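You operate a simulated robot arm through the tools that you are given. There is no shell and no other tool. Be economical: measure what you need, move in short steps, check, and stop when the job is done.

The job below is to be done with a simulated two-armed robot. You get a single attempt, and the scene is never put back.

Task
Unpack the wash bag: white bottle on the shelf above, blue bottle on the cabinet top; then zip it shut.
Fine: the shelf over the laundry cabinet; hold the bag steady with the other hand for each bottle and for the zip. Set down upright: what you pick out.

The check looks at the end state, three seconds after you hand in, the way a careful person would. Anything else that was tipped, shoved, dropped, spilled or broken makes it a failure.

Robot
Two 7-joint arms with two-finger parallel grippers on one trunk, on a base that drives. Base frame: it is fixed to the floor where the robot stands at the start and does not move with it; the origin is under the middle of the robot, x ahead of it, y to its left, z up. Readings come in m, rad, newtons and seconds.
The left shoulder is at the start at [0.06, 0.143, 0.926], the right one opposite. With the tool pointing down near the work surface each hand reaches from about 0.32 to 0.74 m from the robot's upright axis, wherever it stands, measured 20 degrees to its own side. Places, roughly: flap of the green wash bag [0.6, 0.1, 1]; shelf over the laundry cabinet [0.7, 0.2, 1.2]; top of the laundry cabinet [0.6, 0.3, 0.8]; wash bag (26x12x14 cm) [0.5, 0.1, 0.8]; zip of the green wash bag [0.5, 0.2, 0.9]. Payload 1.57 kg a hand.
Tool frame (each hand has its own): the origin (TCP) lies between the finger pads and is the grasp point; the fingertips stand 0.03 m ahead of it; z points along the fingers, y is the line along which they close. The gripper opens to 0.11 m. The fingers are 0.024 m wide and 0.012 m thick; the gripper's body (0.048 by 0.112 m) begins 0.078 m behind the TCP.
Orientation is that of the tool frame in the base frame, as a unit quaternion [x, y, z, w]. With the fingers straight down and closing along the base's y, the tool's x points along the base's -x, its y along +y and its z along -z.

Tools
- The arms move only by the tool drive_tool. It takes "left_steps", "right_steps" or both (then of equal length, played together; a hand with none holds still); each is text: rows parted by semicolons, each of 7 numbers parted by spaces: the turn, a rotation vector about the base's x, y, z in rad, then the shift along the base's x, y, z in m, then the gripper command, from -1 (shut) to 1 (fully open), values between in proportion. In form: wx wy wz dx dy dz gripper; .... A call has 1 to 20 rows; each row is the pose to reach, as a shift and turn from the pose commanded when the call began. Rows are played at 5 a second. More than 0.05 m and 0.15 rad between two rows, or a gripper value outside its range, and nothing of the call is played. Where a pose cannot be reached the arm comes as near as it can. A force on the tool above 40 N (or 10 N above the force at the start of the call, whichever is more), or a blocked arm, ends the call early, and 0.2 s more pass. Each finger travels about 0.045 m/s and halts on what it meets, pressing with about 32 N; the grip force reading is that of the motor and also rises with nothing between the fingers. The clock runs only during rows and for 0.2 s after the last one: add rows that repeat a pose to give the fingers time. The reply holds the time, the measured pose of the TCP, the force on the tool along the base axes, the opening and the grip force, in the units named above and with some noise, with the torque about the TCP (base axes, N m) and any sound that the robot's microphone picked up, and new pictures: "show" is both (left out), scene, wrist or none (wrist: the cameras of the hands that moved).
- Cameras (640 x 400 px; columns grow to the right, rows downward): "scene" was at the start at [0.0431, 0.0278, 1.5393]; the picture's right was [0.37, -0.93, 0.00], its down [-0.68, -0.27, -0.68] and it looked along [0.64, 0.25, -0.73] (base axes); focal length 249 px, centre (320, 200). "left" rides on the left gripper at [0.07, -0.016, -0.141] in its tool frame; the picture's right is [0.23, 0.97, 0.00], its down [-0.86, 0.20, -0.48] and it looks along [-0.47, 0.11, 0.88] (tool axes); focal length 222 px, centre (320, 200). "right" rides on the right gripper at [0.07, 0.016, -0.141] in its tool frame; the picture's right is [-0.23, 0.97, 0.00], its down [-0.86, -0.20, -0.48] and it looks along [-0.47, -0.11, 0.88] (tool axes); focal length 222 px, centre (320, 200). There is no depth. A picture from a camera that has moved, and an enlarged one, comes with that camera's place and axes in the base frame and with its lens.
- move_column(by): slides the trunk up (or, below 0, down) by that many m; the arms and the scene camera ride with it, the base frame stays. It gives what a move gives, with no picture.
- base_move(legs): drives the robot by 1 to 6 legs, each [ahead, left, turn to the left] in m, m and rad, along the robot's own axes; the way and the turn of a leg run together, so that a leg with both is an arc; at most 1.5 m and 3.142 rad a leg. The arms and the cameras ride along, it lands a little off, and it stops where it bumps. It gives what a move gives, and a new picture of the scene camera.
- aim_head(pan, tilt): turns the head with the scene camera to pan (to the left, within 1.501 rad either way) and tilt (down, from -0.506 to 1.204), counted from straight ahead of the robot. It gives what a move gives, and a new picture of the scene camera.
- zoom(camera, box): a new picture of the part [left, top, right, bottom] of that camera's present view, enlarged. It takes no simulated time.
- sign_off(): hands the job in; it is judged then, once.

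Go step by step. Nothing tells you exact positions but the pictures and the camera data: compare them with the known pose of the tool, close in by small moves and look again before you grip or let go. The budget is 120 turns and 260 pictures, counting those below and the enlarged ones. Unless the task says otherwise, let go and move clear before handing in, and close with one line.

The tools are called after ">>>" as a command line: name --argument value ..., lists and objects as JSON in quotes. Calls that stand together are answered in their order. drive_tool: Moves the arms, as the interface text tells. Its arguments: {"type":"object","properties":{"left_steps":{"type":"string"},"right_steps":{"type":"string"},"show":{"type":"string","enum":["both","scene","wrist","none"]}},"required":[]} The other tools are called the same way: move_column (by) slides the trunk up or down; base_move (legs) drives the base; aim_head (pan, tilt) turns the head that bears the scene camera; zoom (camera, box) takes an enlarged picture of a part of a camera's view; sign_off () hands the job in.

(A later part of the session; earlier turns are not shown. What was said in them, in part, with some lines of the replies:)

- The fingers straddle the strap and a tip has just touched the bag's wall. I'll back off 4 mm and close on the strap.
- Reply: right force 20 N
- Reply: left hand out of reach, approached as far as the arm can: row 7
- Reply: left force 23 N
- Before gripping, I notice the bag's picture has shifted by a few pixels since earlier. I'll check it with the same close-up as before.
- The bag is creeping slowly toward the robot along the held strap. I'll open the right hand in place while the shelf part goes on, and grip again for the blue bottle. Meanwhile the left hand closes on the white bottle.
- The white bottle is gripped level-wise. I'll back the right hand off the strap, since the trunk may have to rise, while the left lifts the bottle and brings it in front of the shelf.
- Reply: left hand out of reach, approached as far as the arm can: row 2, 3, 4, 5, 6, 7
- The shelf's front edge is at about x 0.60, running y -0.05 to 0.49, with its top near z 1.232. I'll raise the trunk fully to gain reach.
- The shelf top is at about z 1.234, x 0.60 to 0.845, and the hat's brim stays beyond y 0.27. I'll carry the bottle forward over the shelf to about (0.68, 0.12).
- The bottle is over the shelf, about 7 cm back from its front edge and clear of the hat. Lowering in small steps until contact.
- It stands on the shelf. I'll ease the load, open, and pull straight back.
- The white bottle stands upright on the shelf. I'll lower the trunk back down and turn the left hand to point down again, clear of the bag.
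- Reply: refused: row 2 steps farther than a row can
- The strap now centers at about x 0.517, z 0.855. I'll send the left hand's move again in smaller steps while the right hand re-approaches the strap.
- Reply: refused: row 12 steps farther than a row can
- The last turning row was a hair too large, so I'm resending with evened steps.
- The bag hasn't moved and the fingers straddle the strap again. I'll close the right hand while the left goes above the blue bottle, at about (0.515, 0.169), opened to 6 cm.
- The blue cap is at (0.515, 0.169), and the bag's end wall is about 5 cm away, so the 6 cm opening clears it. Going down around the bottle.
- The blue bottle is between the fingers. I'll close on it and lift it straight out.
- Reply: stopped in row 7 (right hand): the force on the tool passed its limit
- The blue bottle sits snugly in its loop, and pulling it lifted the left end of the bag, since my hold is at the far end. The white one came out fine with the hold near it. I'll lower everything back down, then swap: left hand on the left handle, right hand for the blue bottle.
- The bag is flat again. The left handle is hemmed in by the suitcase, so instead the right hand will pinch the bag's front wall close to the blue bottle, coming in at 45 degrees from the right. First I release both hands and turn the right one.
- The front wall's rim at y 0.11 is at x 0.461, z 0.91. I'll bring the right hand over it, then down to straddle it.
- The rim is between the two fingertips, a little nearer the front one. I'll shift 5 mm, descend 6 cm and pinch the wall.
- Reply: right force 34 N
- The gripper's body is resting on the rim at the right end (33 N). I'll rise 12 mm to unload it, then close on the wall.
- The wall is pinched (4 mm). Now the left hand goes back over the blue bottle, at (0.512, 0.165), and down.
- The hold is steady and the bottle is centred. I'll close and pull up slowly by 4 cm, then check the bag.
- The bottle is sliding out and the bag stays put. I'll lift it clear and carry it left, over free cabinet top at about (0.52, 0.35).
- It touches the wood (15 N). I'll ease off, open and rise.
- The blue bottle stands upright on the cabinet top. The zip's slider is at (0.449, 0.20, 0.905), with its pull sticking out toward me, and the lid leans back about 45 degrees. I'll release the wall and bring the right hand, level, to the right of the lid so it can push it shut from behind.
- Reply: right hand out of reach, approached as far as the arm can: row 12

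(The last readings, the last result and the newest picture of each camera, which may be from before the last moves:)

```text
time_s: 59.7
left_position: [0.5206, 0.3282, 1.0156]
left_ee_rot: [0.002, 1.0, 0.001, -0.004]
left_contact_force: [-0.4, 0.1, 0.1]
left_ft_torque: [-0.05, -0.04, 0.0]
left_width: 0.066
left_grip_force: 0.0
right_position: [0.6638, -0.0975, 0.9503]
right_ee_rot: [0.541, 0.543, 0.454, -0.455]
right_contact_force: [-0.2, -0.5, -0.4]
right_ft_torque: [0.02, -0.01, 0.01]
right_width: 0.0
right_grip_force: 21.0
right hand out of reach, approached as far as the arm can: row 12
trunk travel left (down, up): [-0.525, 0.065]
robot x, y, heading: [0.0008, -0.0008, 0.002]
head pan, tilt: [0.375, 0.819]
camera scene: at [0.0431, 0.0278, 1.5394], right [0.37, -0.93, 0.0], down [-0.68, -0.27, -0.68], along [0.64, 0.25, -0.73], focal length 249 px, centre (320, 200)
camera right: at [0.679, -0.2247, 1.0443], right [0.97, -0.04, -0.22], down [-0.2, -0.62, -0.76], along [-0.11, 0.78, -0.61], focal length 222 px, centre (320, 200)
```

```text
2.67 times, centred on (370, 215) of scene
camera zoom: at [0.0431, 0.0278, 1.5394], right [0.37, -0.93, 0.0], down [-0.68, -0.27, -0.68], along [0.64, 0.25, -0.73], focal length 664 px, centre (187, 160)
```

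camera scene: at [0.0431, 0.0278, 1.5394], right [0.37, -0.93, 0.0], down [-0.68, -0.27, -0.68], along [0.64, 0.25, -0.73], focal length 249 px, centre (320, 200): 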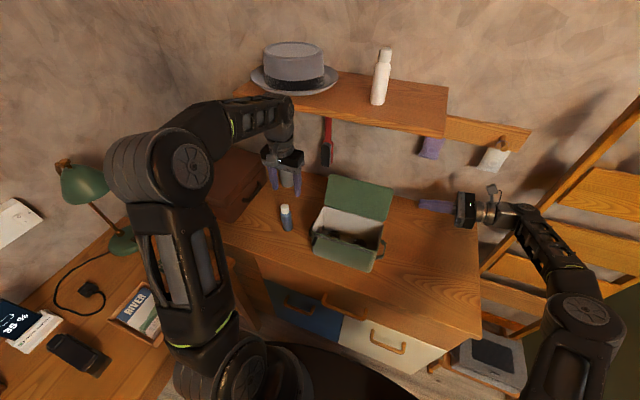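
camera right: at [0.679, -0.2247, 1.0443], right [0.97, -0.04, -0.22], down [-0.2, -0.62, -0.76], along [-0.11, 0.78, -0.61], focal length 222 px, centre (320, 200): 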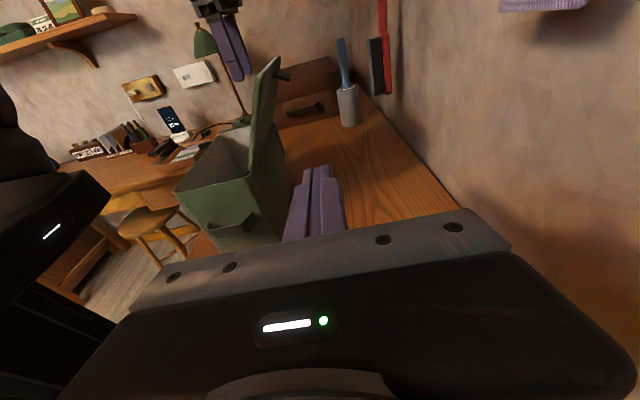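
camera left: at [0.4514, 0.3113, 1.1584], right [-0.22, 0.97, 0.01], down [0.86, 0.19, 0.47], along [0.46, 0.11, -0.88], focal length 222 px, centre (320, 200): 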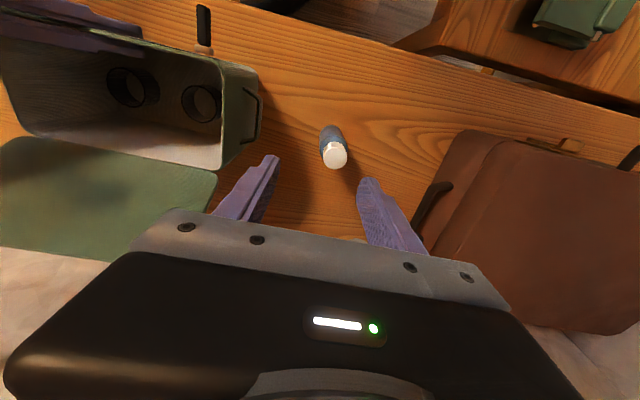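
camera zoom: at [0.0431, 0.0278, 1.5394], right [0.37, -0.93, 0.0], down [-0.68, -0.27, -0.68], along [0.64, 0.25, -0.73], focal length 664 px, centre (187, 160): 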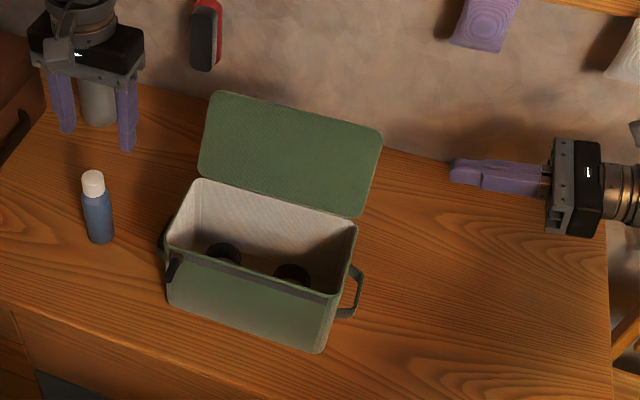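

From this side view, the lid runs from its hinge at (0.567, 0.915) to its top edge at (0.638, 1.025). The closed fingers are behind it, so I'll slide them in to y 0.07 and begin pushing it upright.

>>> drive_tool --right_steps "0 0 0 0 0.02 0.02 -1; 0 0 0 0 0.06 0.03 -1; 0 0 0 0 0.1 0.032 -1; 0 0 0 0 0.135 0.032 -1; 0 0 0 -0.018 0.135 0.032 -1; 0 0 0 -0.034 0.135 0.033 -1; 0 0 0 -0.048 0.135 0.041 -1; 0 0 0 -0.064 0.135 0.05 -1; 0 0 0 -0.08 0.135 0.055 -1"

>>> zoom --camera "scene" --box '[280, 140, 460, 290]'

```text
time_s: 61.7
left_position: [0.5196, 0.3272, 1.0146]
left_ee_rot: [0.002, 1.0, 0.001, -0.005]
left_contact_force: [-0.2, 0.4, -0.4]
left_ft_torque: [-0.03, 0.02, 0.02]
left_width: 0.0661
left_grip_force: 0.0
right_position: [0.582, 0.0402, 1.0069]
right_ee_rot: [0.539, 0.545, 0.454, -0.455]
right_contact_force: [0.1, -0.4, -0.3]
right_ft_torque: [-0.01, -0.02, 0.01]
right_width: 0.0002
right_grip_force: 21.6
trunk travel left (down, up): [-0.525, 0.065]
robot x, y, heading: [-0.0001, 0.0034, -0.0]
head pan, tilt: [0.375, 0.819]
camera scene: at [0.0428, 0.0278, 1.5393], right [0.37, -0.93, 0.0], down [-0.68, -0.27, -0.68], along [0.64, 0.25, -0.73], focal length 249 px, centre (320, 200)
camera right: at [0.5989, -0.0871, 1.1004], right [0.97, -0.04, -0.22], down [-0.19, -0.62, -0.76], along [-0.11, 0.78, -0.61], focal length 222 px, centre (320, 200)
```

scene: 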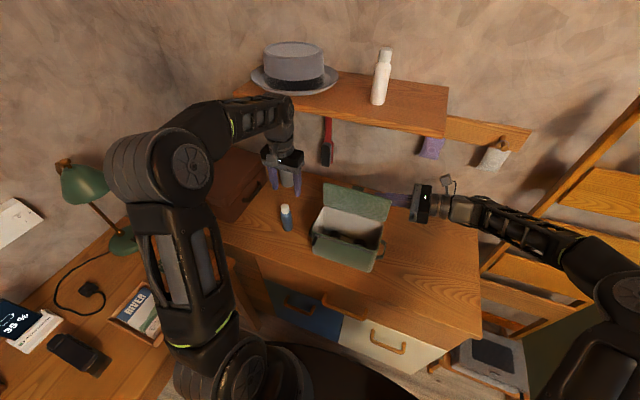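
right: 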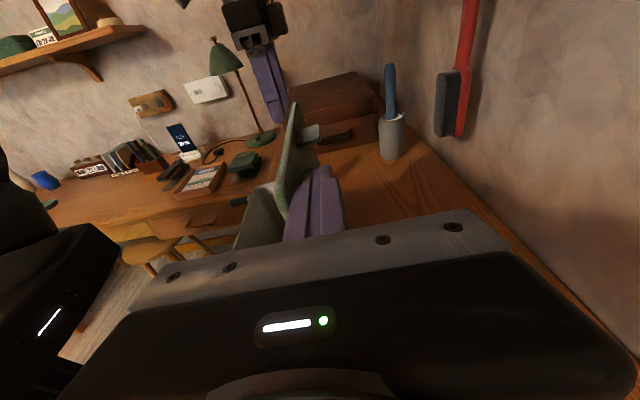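

```text
2.67 times, centred on (370, 215) of scene
camera zoom: at [0.0428, 0.0278, 1.5393], right [0.37, -0.93, 0.0], down [-0.68, -0.27, -0.68], along [0.64, 0.25, -0.73], focal length 664 px, centre (187, 160)
```

zoom: 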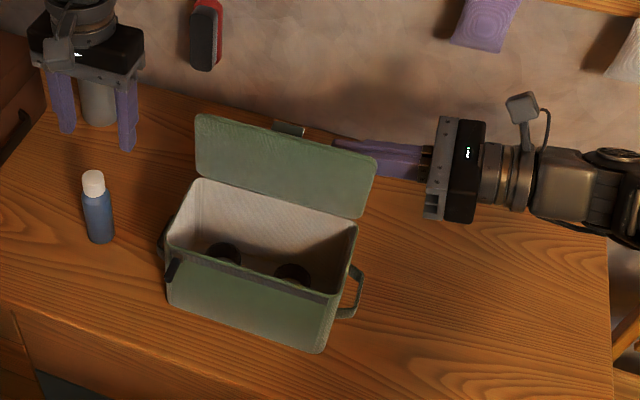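

The lid is coming up with almost no force and the bag stays still. Continuing over the arc and down.

>>> drive_tool --right_steps "0 0 0 -0.011 0 0.001 -1; 0 0 0 -0.022 0 0.001 -1; 0 0 0 -0.035 0 -0.001 -1; 0 0 0 -0.046 0 -0.004 -1; 0 0 0 -0.057 0 -0.01 -1; 0 0 0 -0.067 0 -0.017 -1; 0 0 0 -0.077 0 -0.025 -1; 0 0 0 -0.085 0 -0.033 -1"

>>> zoom --camera "scene" --box '[280, 140, 460, 290]'

```text
time_s: 63.5
left_position: [0.5201, 0.327, 1.016]
left_ee_rot: [0.002, 1.0, 0.001, -0.004]
left_contact_force: [0.7, -0.7, 0.2]
left_ft_torque: [-0.02, 0.02, 0.0]
left_width: 0.0661
left_grip_force: 0.0
right_position: [0.4979, 0.041, 0.9746]
right_ee_rot: [0.539, 0.544, 0.454, -0.455]
right_contact_force: [-1.4, 0.4, 0.8]
right_ft_torque: [-0.02, 0.0, -0.02]
right_width: 0.0003
right_grip_force: 21.5
trunk travel left (down, up): [-0.525, 0.065]
robot x, y, heading: [-0.0031, 0.0002, 0.002]
head pan, tilt: [0.375, 0.819]
camera scene: at [0.0432, 0.0277, 1.5393], right [0.37, -0.93, 0.0], down [-0.68, -0.27, -0.68], along [0.64, 0.25, -0.73], focal length 249 px, centre (320, 200)
camera right: at [0.5135, -0.0868, 1.0677], right [0.97, -0.04, -0.22], down [-0.19, -0.62, -0.76], along [-0.11, 0.78, -0.61], focal length 222 px, centre (320, 200)
```

scene: 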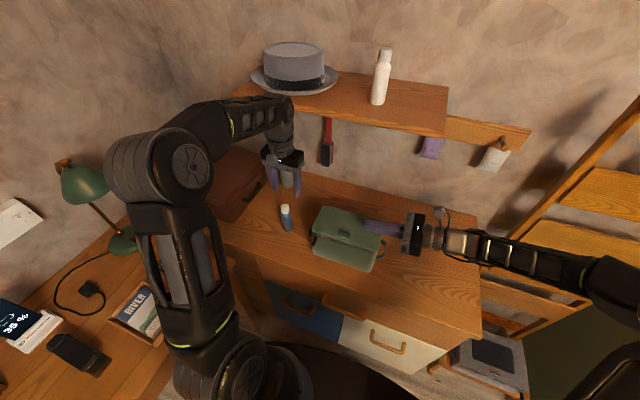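
right: 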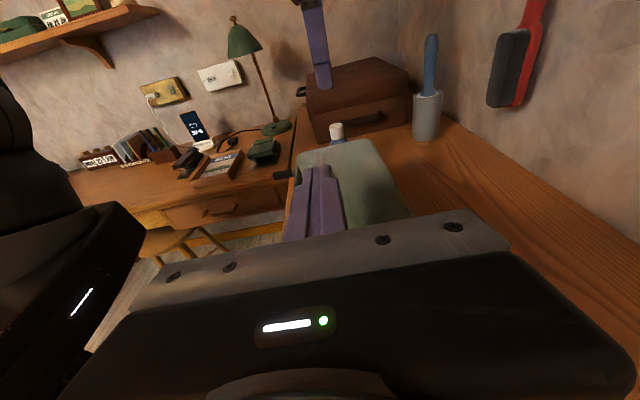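

```text
2.67 times, centred on (370, 215) of scene
camera zoom: at [0.0432, 0.0277, 1.5393], right [0.37, -0.93, 0.0], down [-0.68, -0.27, -0.68], along [0.64, 0.25, -0.73], focal length 664 px, centre (187, 160)
```

zoom: 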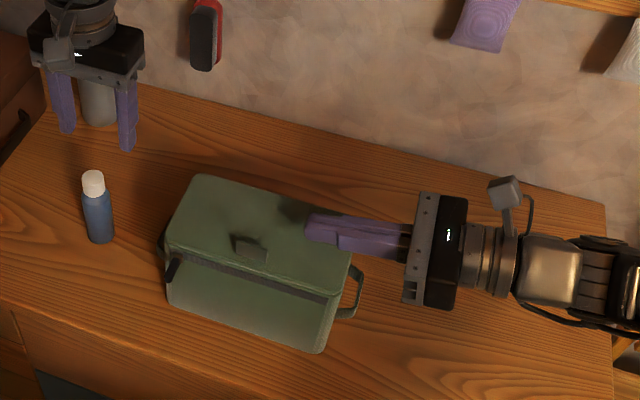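

The lid has dropped nearly shut. I'll press it down gently near its front edge.

>>> drive_tool --right_steps "0 0 0 -0.01 0 -0.013 -1; 0 0 0 -0.015 0 -0.025 -1; 0 0 0 -0.015 0 -0.033 -1; 0 0 0 -0.015 0 -0.039 -1; 0 0 0 -0.015 0 -0.043 -1" --show "scene"

>>> zoom --camera "scene" --box '[300, 180, 420, 280]'

>>> zoom --camera "left" --box '[0, 0, 320, 240]'

```text
time_s: 64.9
left_position: [0.5175, 0.327, 1.0162]
left_ee_rot: [0.002, 1.0, 0.001, -0.004]
left_contact_force: [0.3, 0.3, -0.2]
left_ft_torque: [0.03, 0.02, 0.01]
left_width: 0.0661
left_grip_force: 0.1
right_position: [0.4825, 0.0397, 0.94]
right_ee_rot: [0.534, 0.541, 0.462, -0.458]
right_contact_force: [-2.8, -0.1, 18.4]
right_ft_torque: [-0.27, 0.02, 0.21]
right_width: 0.0
right_grip_force: 21.4
trunk travel left (down, up): [-0.525, 0.065]
robot x, y, heading: [-0.0, -0.0015, -0.006]
head pan, tilt: [0.375, 0.819]
stopped in row 5 (right hand): the force on the tool passed its limit (the readings are from after the stop); the commanded pose is now the measured one
camera scene: at [0.0414, 0.0263, 1.5393], right [0.37, -0.93, 0.0], down [-0.68, -0.27, -0.68], along [0.64, 0.25, -0.73], focal length 249 px, centre (320, 200)
```

scene: 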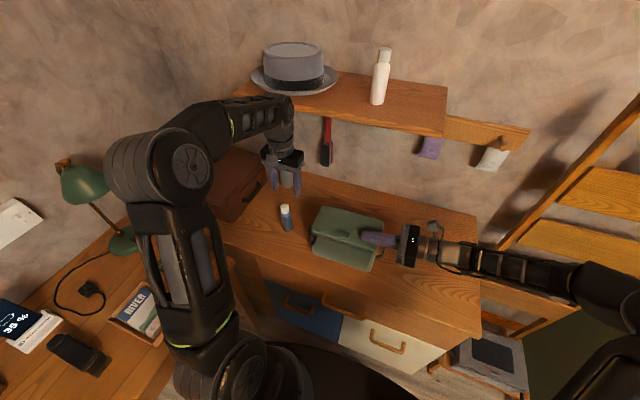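

```text
4.00 times, centred on (360, 230) of scene
camera zoom: at [0.0414, 0.0263, 1.5393], right [0.37, -0.93, 0.0], down [-0.68, -0.27, -0.68], along [0.64, 0.25, -0.73], focal length 996 px, centre (160, 80)
```

zoom: 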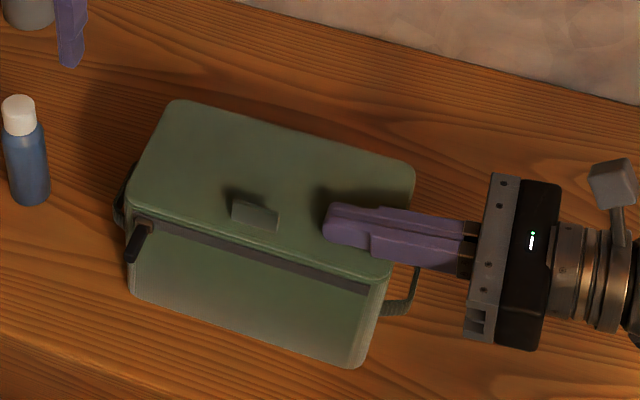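

```text
1.67 times, centred on (160, 120) of left
camera zoom: at [0.4507, 0.3103, 1.1586], right [-0.22, 0.97, 0.01], down [0.86, 0.19, 0.47], along [0.46, 0.11, -0.88], focal length 370 px, centre (587, 333)
```

zoom: 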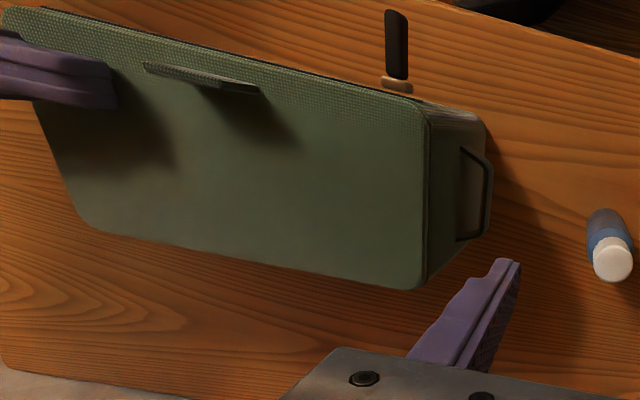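

The lid is closed flat. For the zip, the right hand goes back to gripping the right-hand strap, which now centers at about x 0.503. I back off and turn it first.

>>> drive_tool --right_steps "0 0 0 0 0 0.03 -1; 0 0 0 0 -0.04 0.05 -1; 0 0 0 0 -0.085 0.05 -0.6; 0 0 0 0 -0.13 0.05 -0.1; -0.006 -0.128 0.03 0 -0.15 0.045 -0.1; -0.011 -0.255 0.059 0 -0.15 0.04 -0.1; -0.017 -0.383 0.089 0.003 -0.15 0.03 -0.1; -0.022 -0.51 0.118 0.006 -0.15 0.02 -0.1; -0.028 -0.638 0.148 0.009 -0.15 0.01 -0.1; -0.033 -0.766 0.178 0.012 -0.15 0 -0.1; -0.039 -0.893 0.207 0.015 -0.15 -0.01 -0.1; -0.044 -1.021 0.237 0.018 -0.15 -0.02 -0.1; -0.05 -1.148 0.266 0.02 -0.15 -0.03 -0.1; -0.055 -1.276 0.296 0.02 -0.15 -0.04 -0.1; -0.061 -1.403 0.325 0.02 -0.145 -0.055 -0.1; -0.066 -1.531 0.355 0.02 -0.135 -0.063 -0.1"

>>> zoom --camera "right" --box '[220, 30, 460, 240]'

>>> zoom --camera "scene" --box '[300, 180, 420, 280]'

```text
time_s: 68.3
left_position: [0.5198, 0.3271, 1.0151]
left_ee_rot: [0.002, 1.0, 0.001, -0.004]
left_contact_force: [-0.3, -0.8, -0.7]
left_ft_torque: [0.03, -0.01, 0.01]
left_width: 0.0661
left_grip_force: 0.1
right_position: [0.5025, -0.0947, 0.8724]
right_ee_rot: [-0.01, 0.797, 0.603, -0.005]
right_contact_force: [0.2, -0.2, -0.6]
right_ft_torque: [0.03, -0.03, 0.04]
right_width: 0.0493
right_grip_force: 0.1
trunk travel left (down, up): [-0.525, 0.065]
robot x, y, heading: [-0.0003, 0.0015, -0.002]
head pan, tilt: [0.375, 0.819]
camera scene: at [0.0432, 0.0277, 1.5393], right [0.37, -0.93, 0.0], down [-0.68, -0.27, -0.68], along [0.64, 0.25, -0.73], focal length 249 px, centre (320, 200)
camera right: at [0.4354, -0.2267, 0.9264], right [0.22, 0.27, 0.94], down [0.87, -0.5, -0.06], along [0.45, 0.83, -0.34], focal length 222 px, centre (320, 200)
```

scene: 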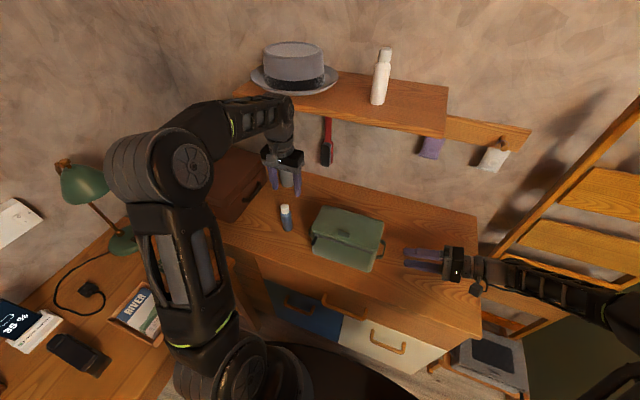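
right: 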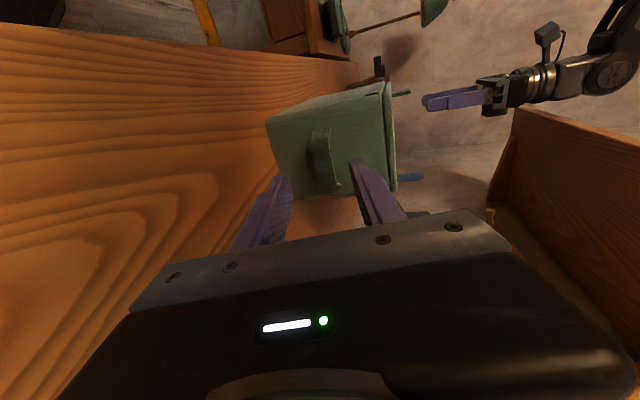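

```text
1.90 times, centred on (340, 135) of right
camera zoom: at [0.4354, -0.2267, 0.9264], right [0.22, 0.27, 0.94], down [0.87, -0.5, -0.06], along [0.45, 0.83, -0.34], focal length 423 px, centre (282, 324)
```

zoom: 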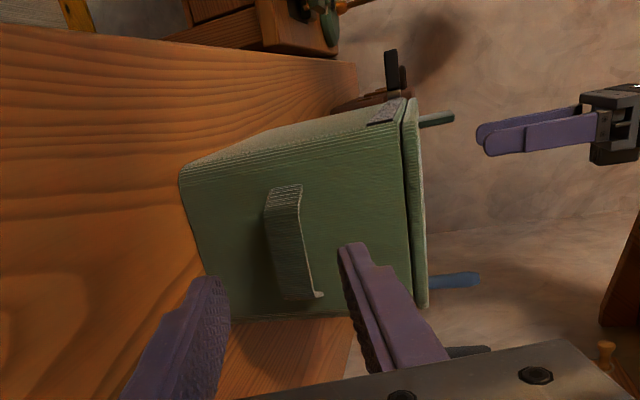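

```text
4.00 times, centred on (360, 230) of scene
camera zoom: at [0.0432, 0.0277, 1.5393], right [0.37, -0.93, 0.0], down [-0.68, -0.27, -0.68], along [0.64, 0.25, -0.73], focal length 996 px, centre (160, 80)
```

zoom: 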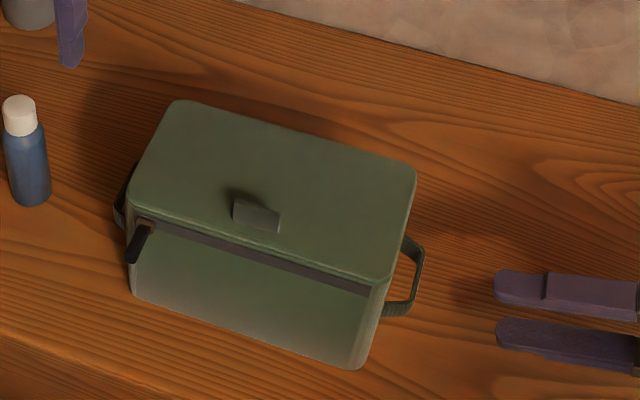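

The strap is in line. I'll advance and grip it.

>>> drive_tool --right_steps "0 0 0 0 0.02 -0.004 -0.1; 0 0 0 0 0.045 -0.01 -0.1; 0 0 0 0 0.07 -0.0155 -0.1; 0 0 0 0 0.07 -0.0155 -0.1; 0 0 0 0 0.07 -0.0155 -0.6; 0 0 0 0 0.07 -0.0155 -1; 0 0 0 0 0.07 -0.0155 -1" --show "wrist"

>>> zoom --camera "scene" --box '[300, 180, 420, 280]'

```text
time_s: 69.9
left_position: [0.5198, 0.3279, 1.0159]
left_ee_rot: [0.002, 1.0, 0.001, -0.005]
left_contact_force: [-0.5, 1.3, 0.4]
left_ft_torque: [0.0, 0.02, 0.01]
left_width: 0.0657
left_grip_force: 0.1
right_position: [0.501, -0.0233, 0.856]
right_ee_rot: [-0.01, 0.797, 0.604, -0.006]
right_contact_force: [-0.7, 0.3, -0.4]
right_ft_torque: [-0.09, -0.15, 0.29]
right_width: 0.0192
right_grip_force: 22.5
trunk travel left (down, up): [-0.525, 0.065]
robot x, y, heading: [-0.0046, 0.0011, 0.003]
head pan, tilt: [0.375, 0.819]
camera right: at [0.4346, -0.1567, 0.9096], right [0.22, 0.27, 0.94], down [0.87, -0.5, -0.06], along [0.45, 0.83, -0.34], focal length 222 px, centre (320, 200)
```

right: 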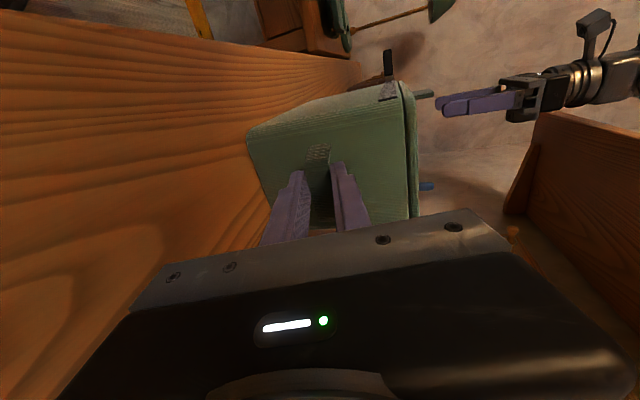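

```text
4.00 times, centred on (360, 230) of scene
camera zoom: at [0.0432, 0.0276, 1.5393], right [0.37, -0.93, 0.0], down [-0.68, -0.27, -0.68], along [0.64, 0.25, -0.73], focal length 996 px, centre (160, 80)
```

zoom: 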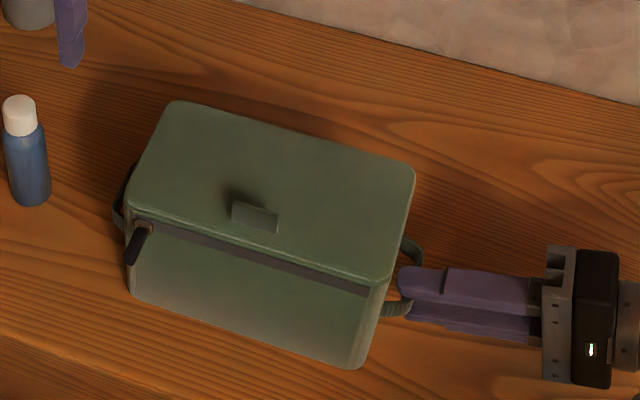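

The strap is held. I'll bring the left hand above the zip pull.

>>> drive_tool --left_steps "0 0 0 -0.03 -0.035 0 -0.3; 0 0 0 -0.06 -0.07 0 -0.45; 0 0 0 -0.085 -0.105 -0.01 -0.45; 0 0 0 -0.09 -0.127 -0.026 -0.45; 0 0 0 -0.09 -0.127 -0.04 -0.45; 0 0 0 -0.09 -0.127 -0.04 -0.45"

>>> zoom --camera "left" --box '[200, 50, 440, 230]'

>>> zoom --camera "scene" --box '[290, 180, 390, 280]'

```text
time_s: 71.3
left_position: [0.4294, 0.2002, 0.9738]
left_ee_rot: [0.002, 1.0, 0.001, -0.004]
left_contact_force: [0.5, -0.5, 0.0]
left_ft_torque: [-0.01, 0.03, -0.02]
left_width: 0.0304
left_grip_force: 0.0
right_position: [0.5017, -0.0237, 0.8554]
right_ee_rot: [-0.01, 0.796, 0.605, -0.005]
right_contact_force: [-0.5, -0.5, -0.2]
right_ft_torque: [0.1, 0.29, -0.07]
right_width: 0.0187
right_grip_force: 32.3
trunk travel left (down, up): [-0.525, 0.065]
robot x, y, heading: [-0.0021, -0.0016, 0.003]
head pan, tilt: [0.375, 0.819]
camera scene: at [0.0432, 0.0276, 1.5393], right [0.37, -0.93, 0.0], down [-0.68, -0.27, -0.68], along [0.64, 0.25, -0.73], focal length 249 px, centre (320, 200)
camera left: at [0.3619, 0.1842, 1.1168], right [-0.22, 0.97, 0.0], down [0.86, 0.19, 0.47], along [0.46, 0.11, -0.88], focal length 222 px, centre (320, 200)
```

scene: 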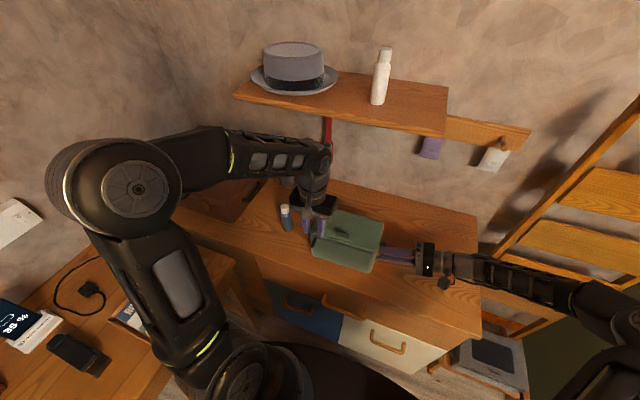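
left: 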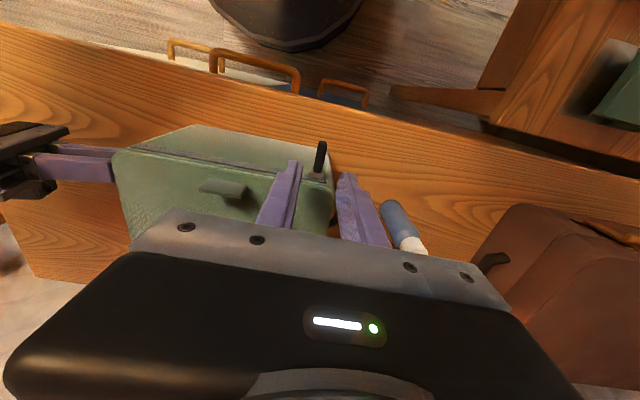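

```text
2.22 times, centred on (320, 140) of left
camera zoom: at [0.3619, 0.1842, 1.1168], right [-0.22, 0.97, 0.0], down [0.86, 0.19, 0.47], along [0.46, 0.11, -0.88], focal length 494 px, centre (320, 333)
```

zoom: 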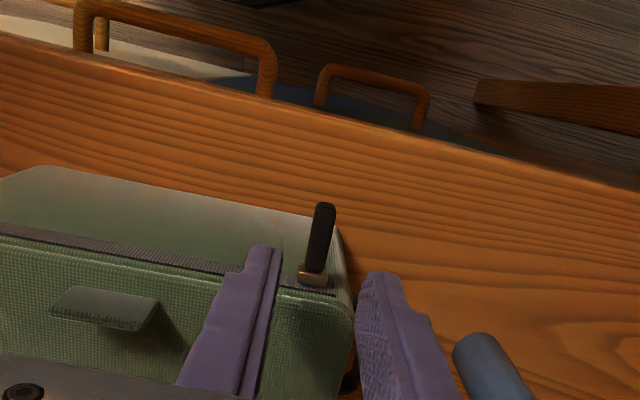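

```text
4.00 times, centred on (340, 230) of scene
camera zoom: at [0.0432, 0.0276, 1.5393], right [0.37, -0.93, 0.0], down [-0.68, -0.27, -0.68], along [0.64, 0.25, -0.73], focal length 996 px, centre (240, 80)
```

zoom: 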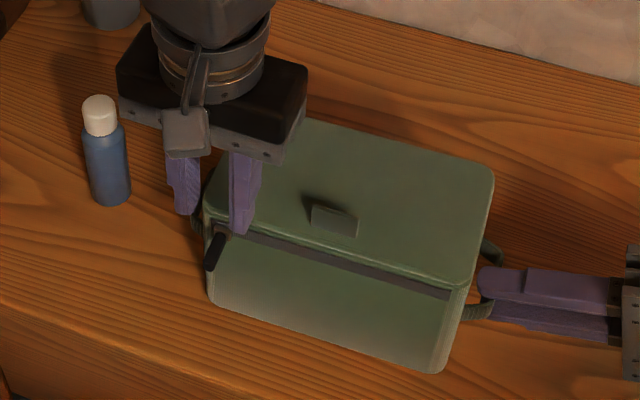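

The pull runs from the slider at (0.447, 0.201) to its tip at (0.413, 0.197), z 0.905. I'll lower the fingers on both sides of it and close.

>>> drive_tool --left_steps "0 0 0 -0.003 -0.001 -0.025 -0.45; 0 0 0 -0.003 -0.001 -0.05 -0.45; 0 0 0 -0.003 -0.001 -0.067 -0.45; 0 0 0 -0.003 -0.001 -0.067 -0.45" --show "none"

>>> zoom --camera "left" --box '[200, 50, 440, 230]'

>>> zoom --camera "scene" --box '[290, 180, 390, 280]'

```text
time_s: 72.3
left_position: [0.4268, 0.1986, 0.9065]
left_ee_rot: [0.002, 1.0, 0.001, -0.005]
left_contact_force: [0.7, 0.8, -0.4]
left_ft_torque: [-0.04, 0.02, 0.0]
left_width: 0.0302
left_grip_force: 0.1
right_position: [0.5019, -0.0226, 0.8552]
right_ee_rot: [-0.009, 0.797, 0.604, -0.005]
right_contact_force: [0.8, -0.2, -0.1]
right_ft_torque: [0.04, 0.28, -0.05]
right_width: 0.0182
right_grip_force: 31.7
trunk travel left (down, up): [-0.525, 0.065]
robot x, y, heading: [0.0031, 0.0013, -0.001]
head pan, tilt: [0.375, 0.819]
```

```text
2.22 times, centred on (320, 140) of left
camera zoom: at [0.3595, 0.1827, 1.0497], right [-0.22, 0.97, 0.0], down [0.86, 0.2, 0.47], along [0.46, 0.11, -0.88], focal length 494 px, centre (320, 333)
```

zoom: 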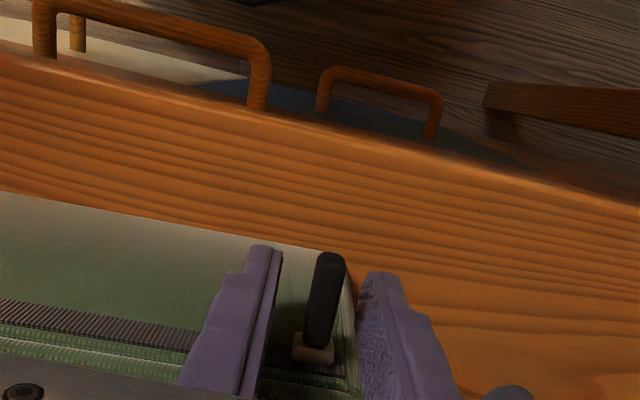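

```text
4.00 times, centred on (340, 230) of scene
camera zoom: at [0.0431, 0.0276, 1.5393], right [0.37, -0.93, 0.0], down [-0.68, -0.27, -0.68], along [0.64, 0.25, -0.73], focal length 996 px, centre (240, 80)
```

zoom: 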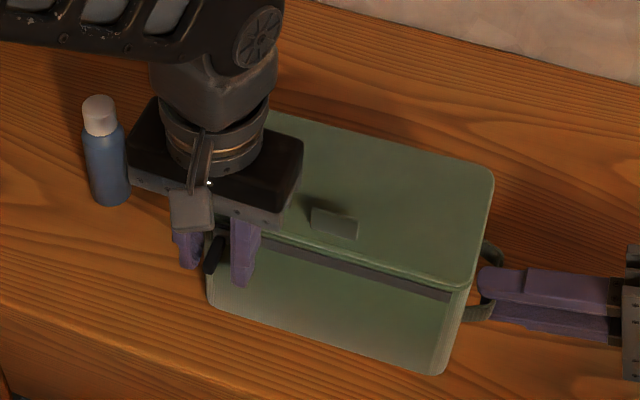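

The pull is between the fingers. I'll close on it and draw the slider to the right along the front edge, about half way first.

>>> drive_tool --left_steps "0 0 0 0 0 0 -0.8; 0 0 0 0 0 0 -1; 0 0 0 0 0 0 -1; 0 0 0 0.0005 -0.01 0 -1; 0 0 0 0.001 -0.02 0 -1; 0 0 0 0.0015 -0.032 0 -1; 0 0 0 0.002 -0.044 0 -1; 0 0 0 0.0025 -0.056 0 -1; 0 0 0 0.003 -0.068 0 -1; 0 0 0 0.0035 -0.08 0 -1"

>>> zoom --camera "scene" --box '[290, 180, 410, 280]'

>>> zoom --camera "left" --box '[200, 50, 440, 230]'

```text
time_s: 74.5
left_position: [0.4292, 0.1207, 0.9083]
left_ee_rot: [0.002, 1.0, 0.001, -0.005]
left_contact_force: [-1.9, 4.1, 0.3]
left_ft_torque: [-0.08, -0.25, 0.07]
left_width: 0.0133
left_grip_force: 29.2
right_position: [0.5022, -0.022, 0.8559]
right_ee_rot: [-0.009, 0.797, 0.604, -0.005]
right_contact_force: [2.6, -4.6, -0.6]
right_ft_torque: [-0.15, 0.27, -0.16]
right_width: 0.019
right_grip_force: 31.7
trunk travel left (down, up): [-0.525, 0.065]
robot x, y, heading: [-0.0003, 0.0003, -0.001]
head pan, tilt: [0.375, 0.819]
camera scene: at [0.0433, 0.0274, 1.5393], right [0.37, -0.93, 0.0], down [-0.68, -0.27, -0.68], along [0.64, 0.25, -0.73], focal length 249 px, centre (320, 200)
camera left: at [0.3618, 0.1038, 1.0504], right [-0.22, 0.97, 0.0], down [0.86, 0.19, 0.47], along [0.46, 0.11, -0.88], focal length 222 px, centre (320, 200)
```

scene: 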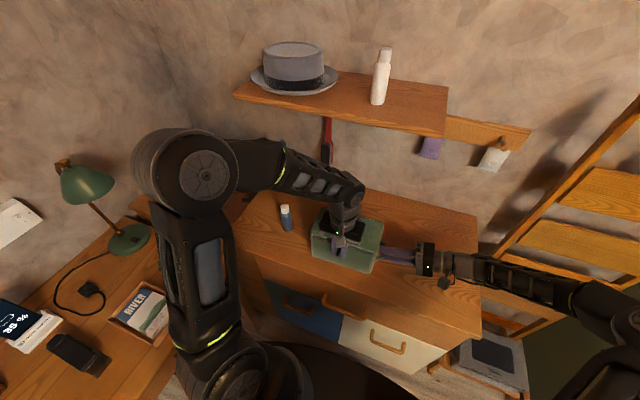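
left: 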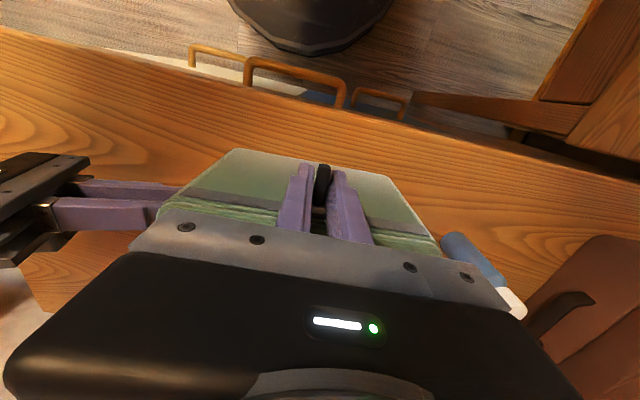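

```text
4.00 times, centred on (350, 230) of scene
camera zoom: at [0.0433, 0.0274, 1.5393], right [0.37, -0.93, 0.0], down [-0.68, -0.27, -0.68], along [0.64, 0.25, -0.73], focal length 996 px, centre (200, 80)
```

zoom: 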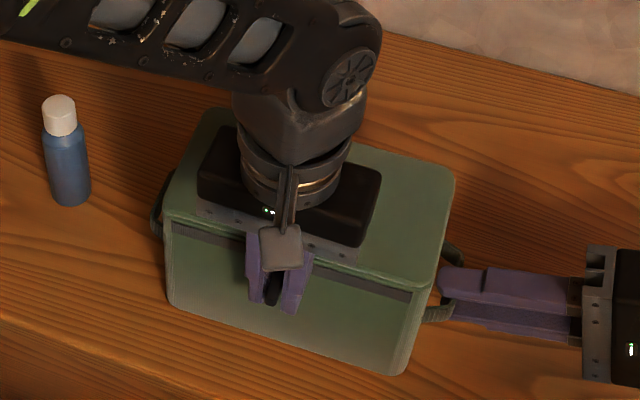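

```text
2.22 times, centred on (320, 140) of left
camera zoom: at [0.3618, 0.1038, 1.0504], right [-0.22, 0.97, 0.0], down [0.86, 0.19, 0.47], along [0.46, 0.11, -0.88], focal length 494 px, centre (320, 333)
```

zoom: 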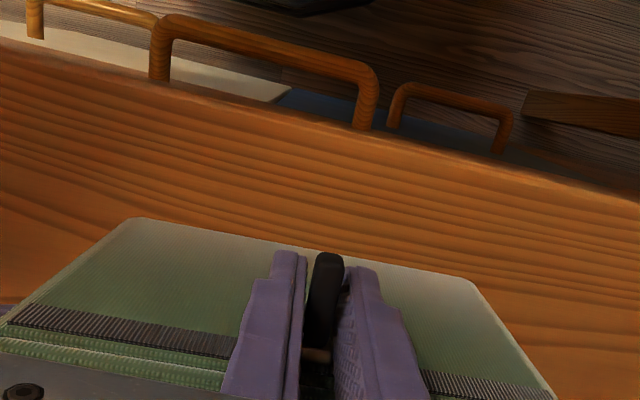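

The slider travels along with the pull at about 4 N, and the bag stays put. I continue to the right end.

>>> drive_tool --left_steps "0 0 0 0.0005 -0.012 0 -1; 0 0 0 0.001 -0.024 0 -1; 0 0 0 0.0015 -0.036 0 -1; 0 0 0 0.002 -0.048 0 -1; 0 0 0 0.0025 -0.06 0 -1; 0 0 0 0.003 -0.07 0 -1; 0 0 0 0.003 -0.08 0 -1; 0 0 0 0.0035 -0.088 0 -1; 0 0 0 0.0035 -0.094 0 -1; 0 0 0 0.0035 -0.1 0 -1"

>>> zoom --camera "scene" --box '[290, 180, 410, 280]'

>>> zoom --camera "left" --box '[200, 50, 440, 230]'

```text
time_s: 76.8
left_position: [0.4344, 0.0239, 0.9084]
left_ee_rot: [0.0, 1.0, 0.005, -0.005]
left_contact_force: [1.0, 3.1, 1.6]
left_ft_torque: [0.24, 0.11, 0.05]
left_width: 0.0137
left_grip_force: 29.8
right_position: [0.5036, -0.0284, 0.8532]
right_ee_rot: [-0.008, 0.801, 0.599, 0.0]
right_contact_force: [-1.1, -2.5, 0.5]
right_ft_torque: [-0.03, -0.61, 0.31]
right_width: 0.0189
right_grip_force: 31.7
trunk travel left (down, up): [-0.525, 0.065]
robot x, y, heading: [0.0002, 0.0015, -0.001]
head pan, tilt: [0.375, 0.819]
stopped in row 10 (left hand): the force on the tool passed its limit (the readings are from after the stop); the commanded pose is now the measured one
camera scene: at [0.0428, 0.0279, 1.5393], right [0.37, -0.93, 0.0], down [-0.68, -0.27, -0.68], along [0.64, 0.25, -0.73], focal length 249 px, centre (320, 200)
camera left: at [0.3664, 0.0055, 1.0518], right [-0.23, 0.97, 0.01], down [0.86, 0.2, 0.47], along [0.46, 0.12, -0.88], focal length 222 px, centre (320, 200)
```

scene: 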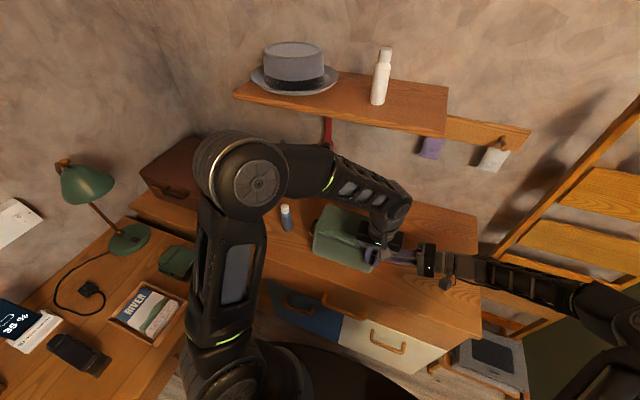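
left: 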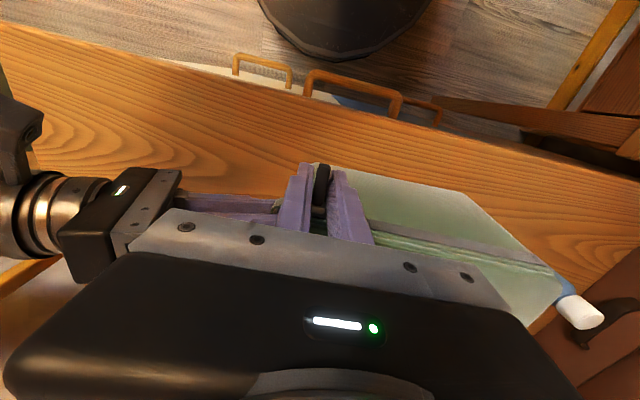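

```text
4.00 times, centred on (350, 230) of scene
camera zoom: at [0.0428, 0.0279, 1.5393], right [0.37, -0.93, 0.0], down [-0.68, -0.27, -0.68], along [0.64, 0.25, -0.73], focal length 996 px, centre (200, 80)
```

zoom: 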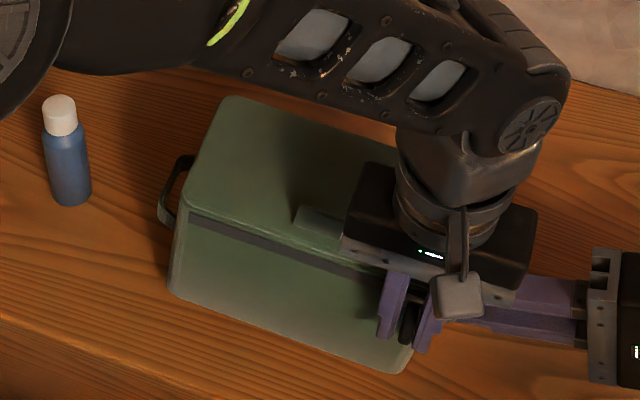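

```text
2.22 times, centred on (320, 140) of left
camera zoom: at [0.3664, 0.0055, 1.0518], right [-0.23, 0.97, 0.01], down [0.86, 0.2, 0.47], along [0.46, 0.12, -0.88], focal length 494 px, centre (320, 333)
```

zoom: 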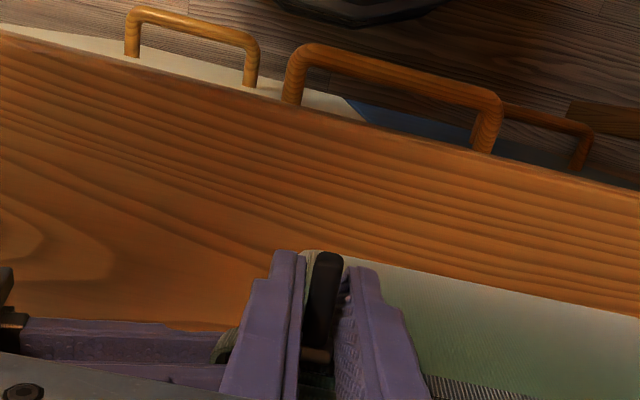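

The slider has reached its end stop. I'll release the pull and rise straight up, then release the strap and look.

>>> drive_tool --left_steps "0 0 0 0 0 0 -0.6; 0 0 0 0 0 0 -0.4; 0 0 0 0 0 0 -0.4; 0 0 0 0 0 0.03 -0.4; 0 0 0 0 0 0.07 -0.4; 0 0 0 -0.01 0.04 0.1 -0.4; 0 0 0 -0.01 0.08 0.12 -0.4; 0 0 0 0 0.12 0.12 -0.4; 0 0 0 0 0.16 0.12 -0.4; 0 0 0 0 0.2 0.12 -0.4; 0 0 0 0 0.24 0.12 -0.4"

>>> zoom --camera "scene" --box '[290, 180, 410, 280]'

>>> zoom --camera "left" --box '[0, 40, 320, 240]'

```text
refused: row 6 steps farther than a row can; nothing moved
```

```text
4.00 times, centred on (350, 230) of scene
camera zoom: at [0.0428, 0.0279, 1.5393], right [0.37, -0.93, 0.0], down [-0.68, -0.27, -0.68], along [0.64, 0.25, -0.73], focal length 996 px, centre (200, 80)
```

zoom: 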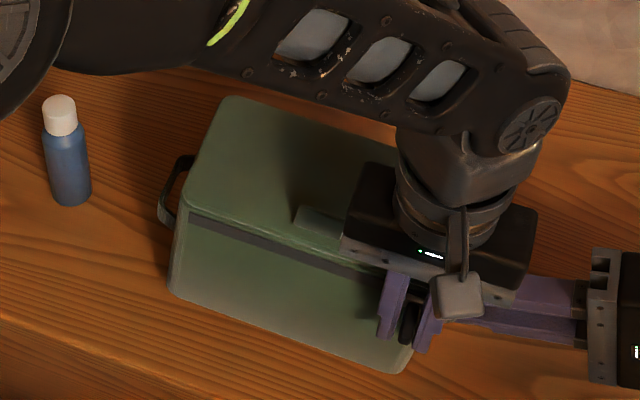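

```text
2.00 times, centred on (160, 140) of left
camera zoom: at [0.3664, 0.0055, 1.0518], right [-0.23, 0.97, 0.01], down [0.86, 0.2, 0.47], along [0.46, 0.12, -0.88], focal length 444 px, centre (640, 320)
```

zoom: 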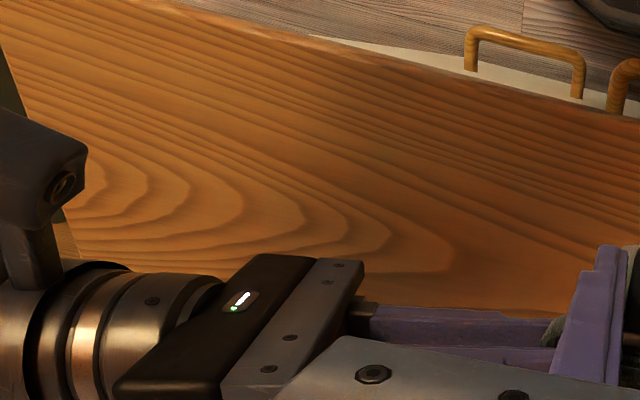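

One step was too long, so I'm resending with shorter ones.

>>> drive_tool --left_steps "0 0 0 0 0 0 -0.6; 0 0 0 0 0 0 -0.4; 0 0 0 0 0 0 -0.4; 0 0 0 0 0 0.03 -0.4; 0 0 0 0 0 0.065 -0.4; 0 0 0 -0.005 0.03 0.095 -0.4; 0 0 0 -0.005 0.065 0.12 -0.4; 0 0 0 0 0.105 0.12 -0.4; 0 0 0 0 0.145 0.12 -0.4; 0 0 0 0 0.185 0.12 -0.4; 0 0 0 0 0.225 0.12 -0.4"

>>> zoom --camera "scene" --box '[290, 180, 410, 280]'

>>> zoom --camera "left" --box '[0, 40, 320, 240]'

```text
time_s: 79.2
left_position: [0.431, 0.2484, 1.0291]
left_ee_rot: [0.001, 1.0, 0.005, -0.006]
left_contact_force: [0.3, -0.9, -0.4]
left_ft_torque: [0.03, 0.01, 0.02]
left_width: 0.0329
left_grip_force: 0.1
right_position: [0.5041, -0.0275, 0.8525]
right_ee_rot: [-0.007, 0.8, 0.6, -0.001]
right_contact_force: [2.3, 1.1, 4.6]
right_ft_torque: [0.18, -0.36, -0.01]
right_width: 0.019
right_grip_force: 31.9
trunk travel left (down, up): [-0.525, 0.065]
robot x, y, heading: [-0.001, 0.0023, -0.004]
head pan, tilt: [0.375, 0.819]
camera scene: at [0.0427, 0.0279, 1.5393], right [0.37, -0.93, 0.0], down [-0.68, -0.27, -0.68], along [0.64, 0.25, -0.73], focal length 249 px, centre (320, 200)
camera left: at [0.3636, 0.2313, 1.1708], right [-0.23, 0.97, 0.01], down [0.86, 0.19, 0.47], along [0.46, 0.12, -0.88], focal length 222 px, centre (320, 200)
```

scene: 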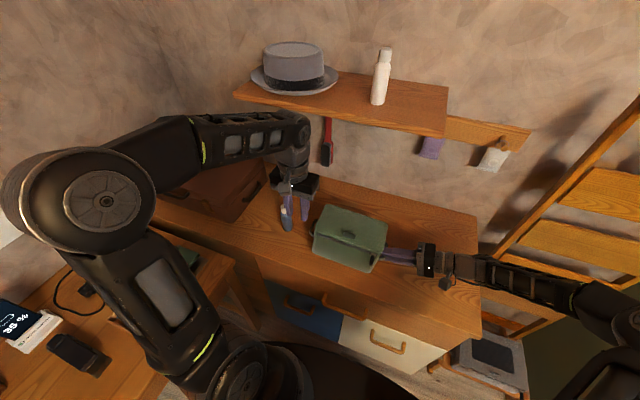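
left: 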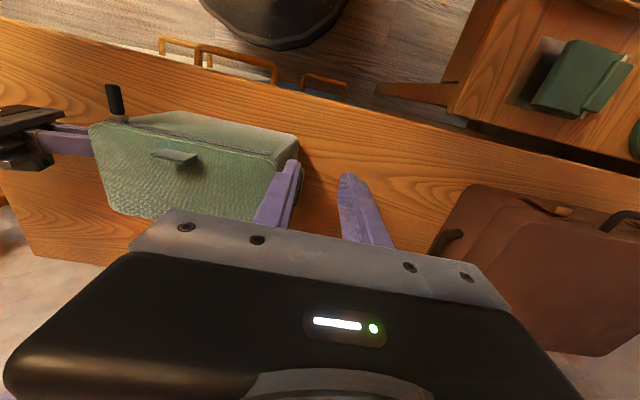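

```text
4.00 times, centred on (350, 230) of scene
camera zoom: at [0.0427, 0.0279, 1.5393], right [0.37, -0.93, 0.0], down [-0.68, -0.27, -0.68], along [0.64, 0.25, -0.73], focal length 996 px, centre (200, 80)
```

zoom: 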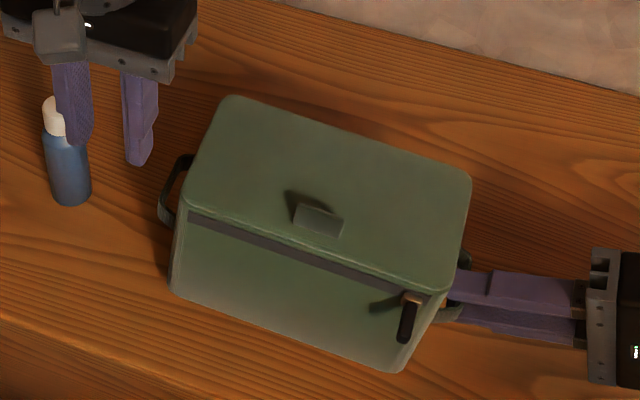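

```text
2.00 times, centred on (160, 140) of left
camera zoom: at [0.3636, 0.2313, 1.1708], right [-0.23, 0.97, 0.01], down [0.86, 0.19, 0.47], along [0.46, 0.12, -0.88], focal length 444 px, centre (640, 320)
```

zoom: 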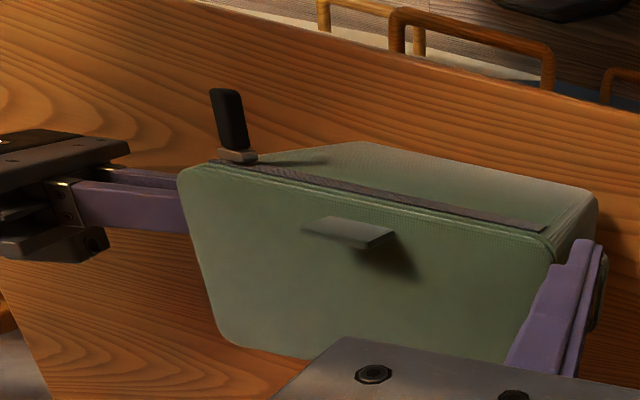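

The slider is at the far right end and the lid is shut. Now I release the strap and back the right hand off.

>>> drive_tool --right_steps "0 0 0 0 0 0.002 -0.6; 0 0 0 0 0 0.002 -0.1; 0 0 0 0 0 0.002 0; 0 0 0 0 -0.03 0.008 0; 0 0 0 0 -0.065 0.018 0; 0 0 0 0 -0.1 0.03 0; 0 0 0 0 -0.13 0.05 0"

>>> zoom --camera "scene" --box '[260, 160, 420, 280]'

>>> zoom --camera "scene" --box '[220, 20, 460, 180]'

>>> zoom --camera "right" --box '[220, 30, 460, 240]'

```text
time_s: 80.8
left_position: [0.4316, 0.2485, 1.0294]
left_ee_rot: [0.0, 1.0, 0.004, -0.006]
left_contact_force: [-0.1, -0.5, -0.3]
left_ft_torque: [0.01, 0.01, 0.03]
left_width: 0.033
left_grip_force: 0.0
right_position: [0.505, -0.1589, 0.9031]
right_ee_rot: [-0.009, 0.801, 0.599, -0.002]
right_contact_force: [0.2, -0.3, -0.5]
right_ft_torque: [0.0, 0.03, 0.01]
right_width: 0.0552
right_grip_force: 0.0
trunk travel left (down, up): [-0.525, 0.065]
robot x, y, heading: [0.0004, 0.0018, -0.003]
head pan, tilt: [0.375, 0.819]
camera scene: at [0.0429, 0.0275, 1.5393], right [0.37, -0.93, 0.0], down [-0.68, -0.27, -0.68], along [0.64, 0.25, -0.73], focal length 249 px, centre (320, 200)
camera right: at [0.4361, -0.291, 0.9584], right [0.22, 0.28, 0.94], down [0.86, -0.5, -0.05], along [0.46, 0.82, -0.35], focal length 222 px, centre (320, 200)
```

scene: 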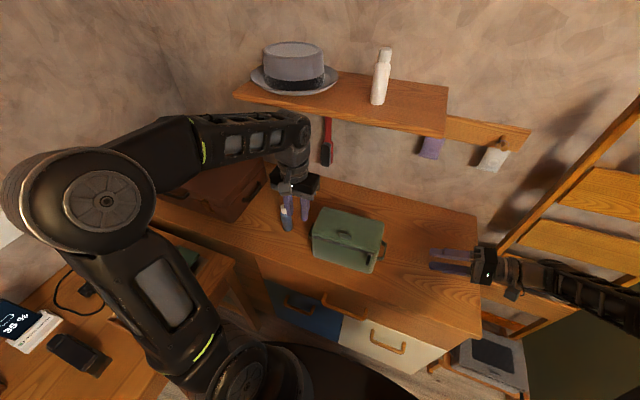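
right: 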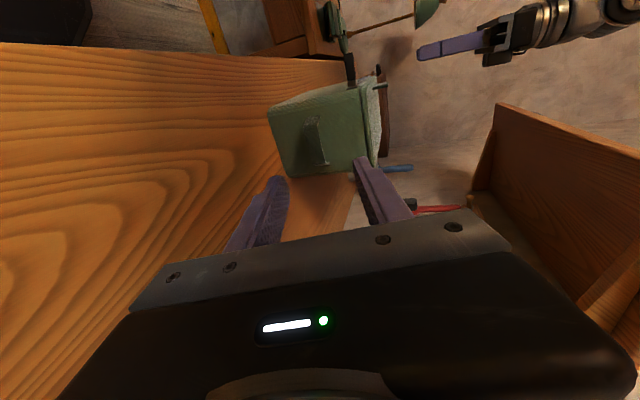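

```text
3.33 times, centred on (340, 220) of scene
camera zoom: at [0.0429, 0.0275, 1.5393], right [0.37, -0.93, 0.0], down [-0.68, -0.27, -0.68], along [0.64, 0.25, -0.73], focal length 830 px, centre (253, 133)
```

zoom: 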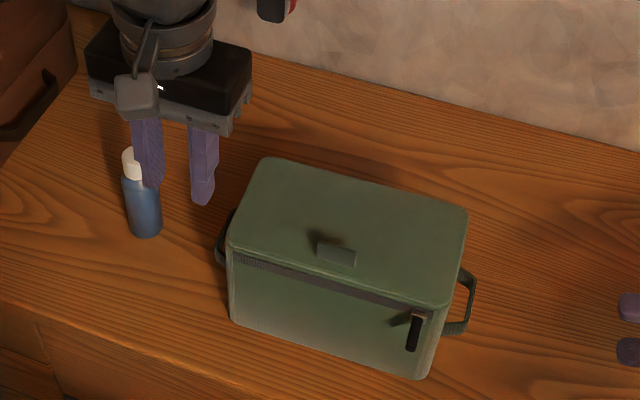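

```text
2.50 times, centred on (340, 100) of scene
camera zoom: at [0.0429, 0.0275, 1.5393], right [0.37, -0.93, 0.0], down [-0.68, -0.27, -0.68], along [0.64, 0.25, -0.73], focal length 623 px, centre (270, 450)
```

zoom: 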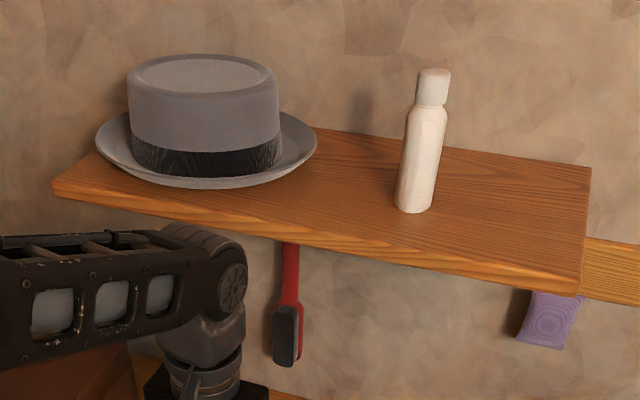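

```text
1.90 times, centred on (340, 135) of right
camera zoom: at [0.4361, -0.291, 0.9584], right [0.22, 0.28, 0.94], down [0.86, -0.5, -0.05], along [0.46, 0.82, -0.35], focal length 423 px, centre (282, 324)
```

zoom: 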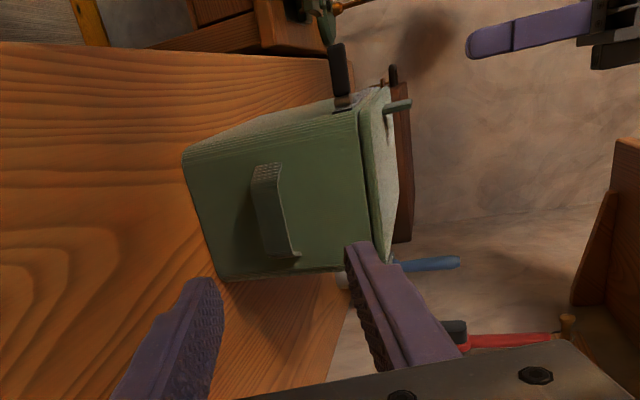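

The white bottle is upright on the shelf, the blue one is upright on the cabinet top, and the bag is closed with its slider at the end stop. Both hands are clear, so I'm handing in.

>>> sign_off

```text
The job is handed in.
```

The wash bag is unpacked and zipped shut: the white bottle stands upright on the shelf and the blue one on the cabinet top. On the first try at the blue bottle, its end of the bag lifted with it, so I set it back and took a closer hold. The bag ended up a few centimetres from where it started.
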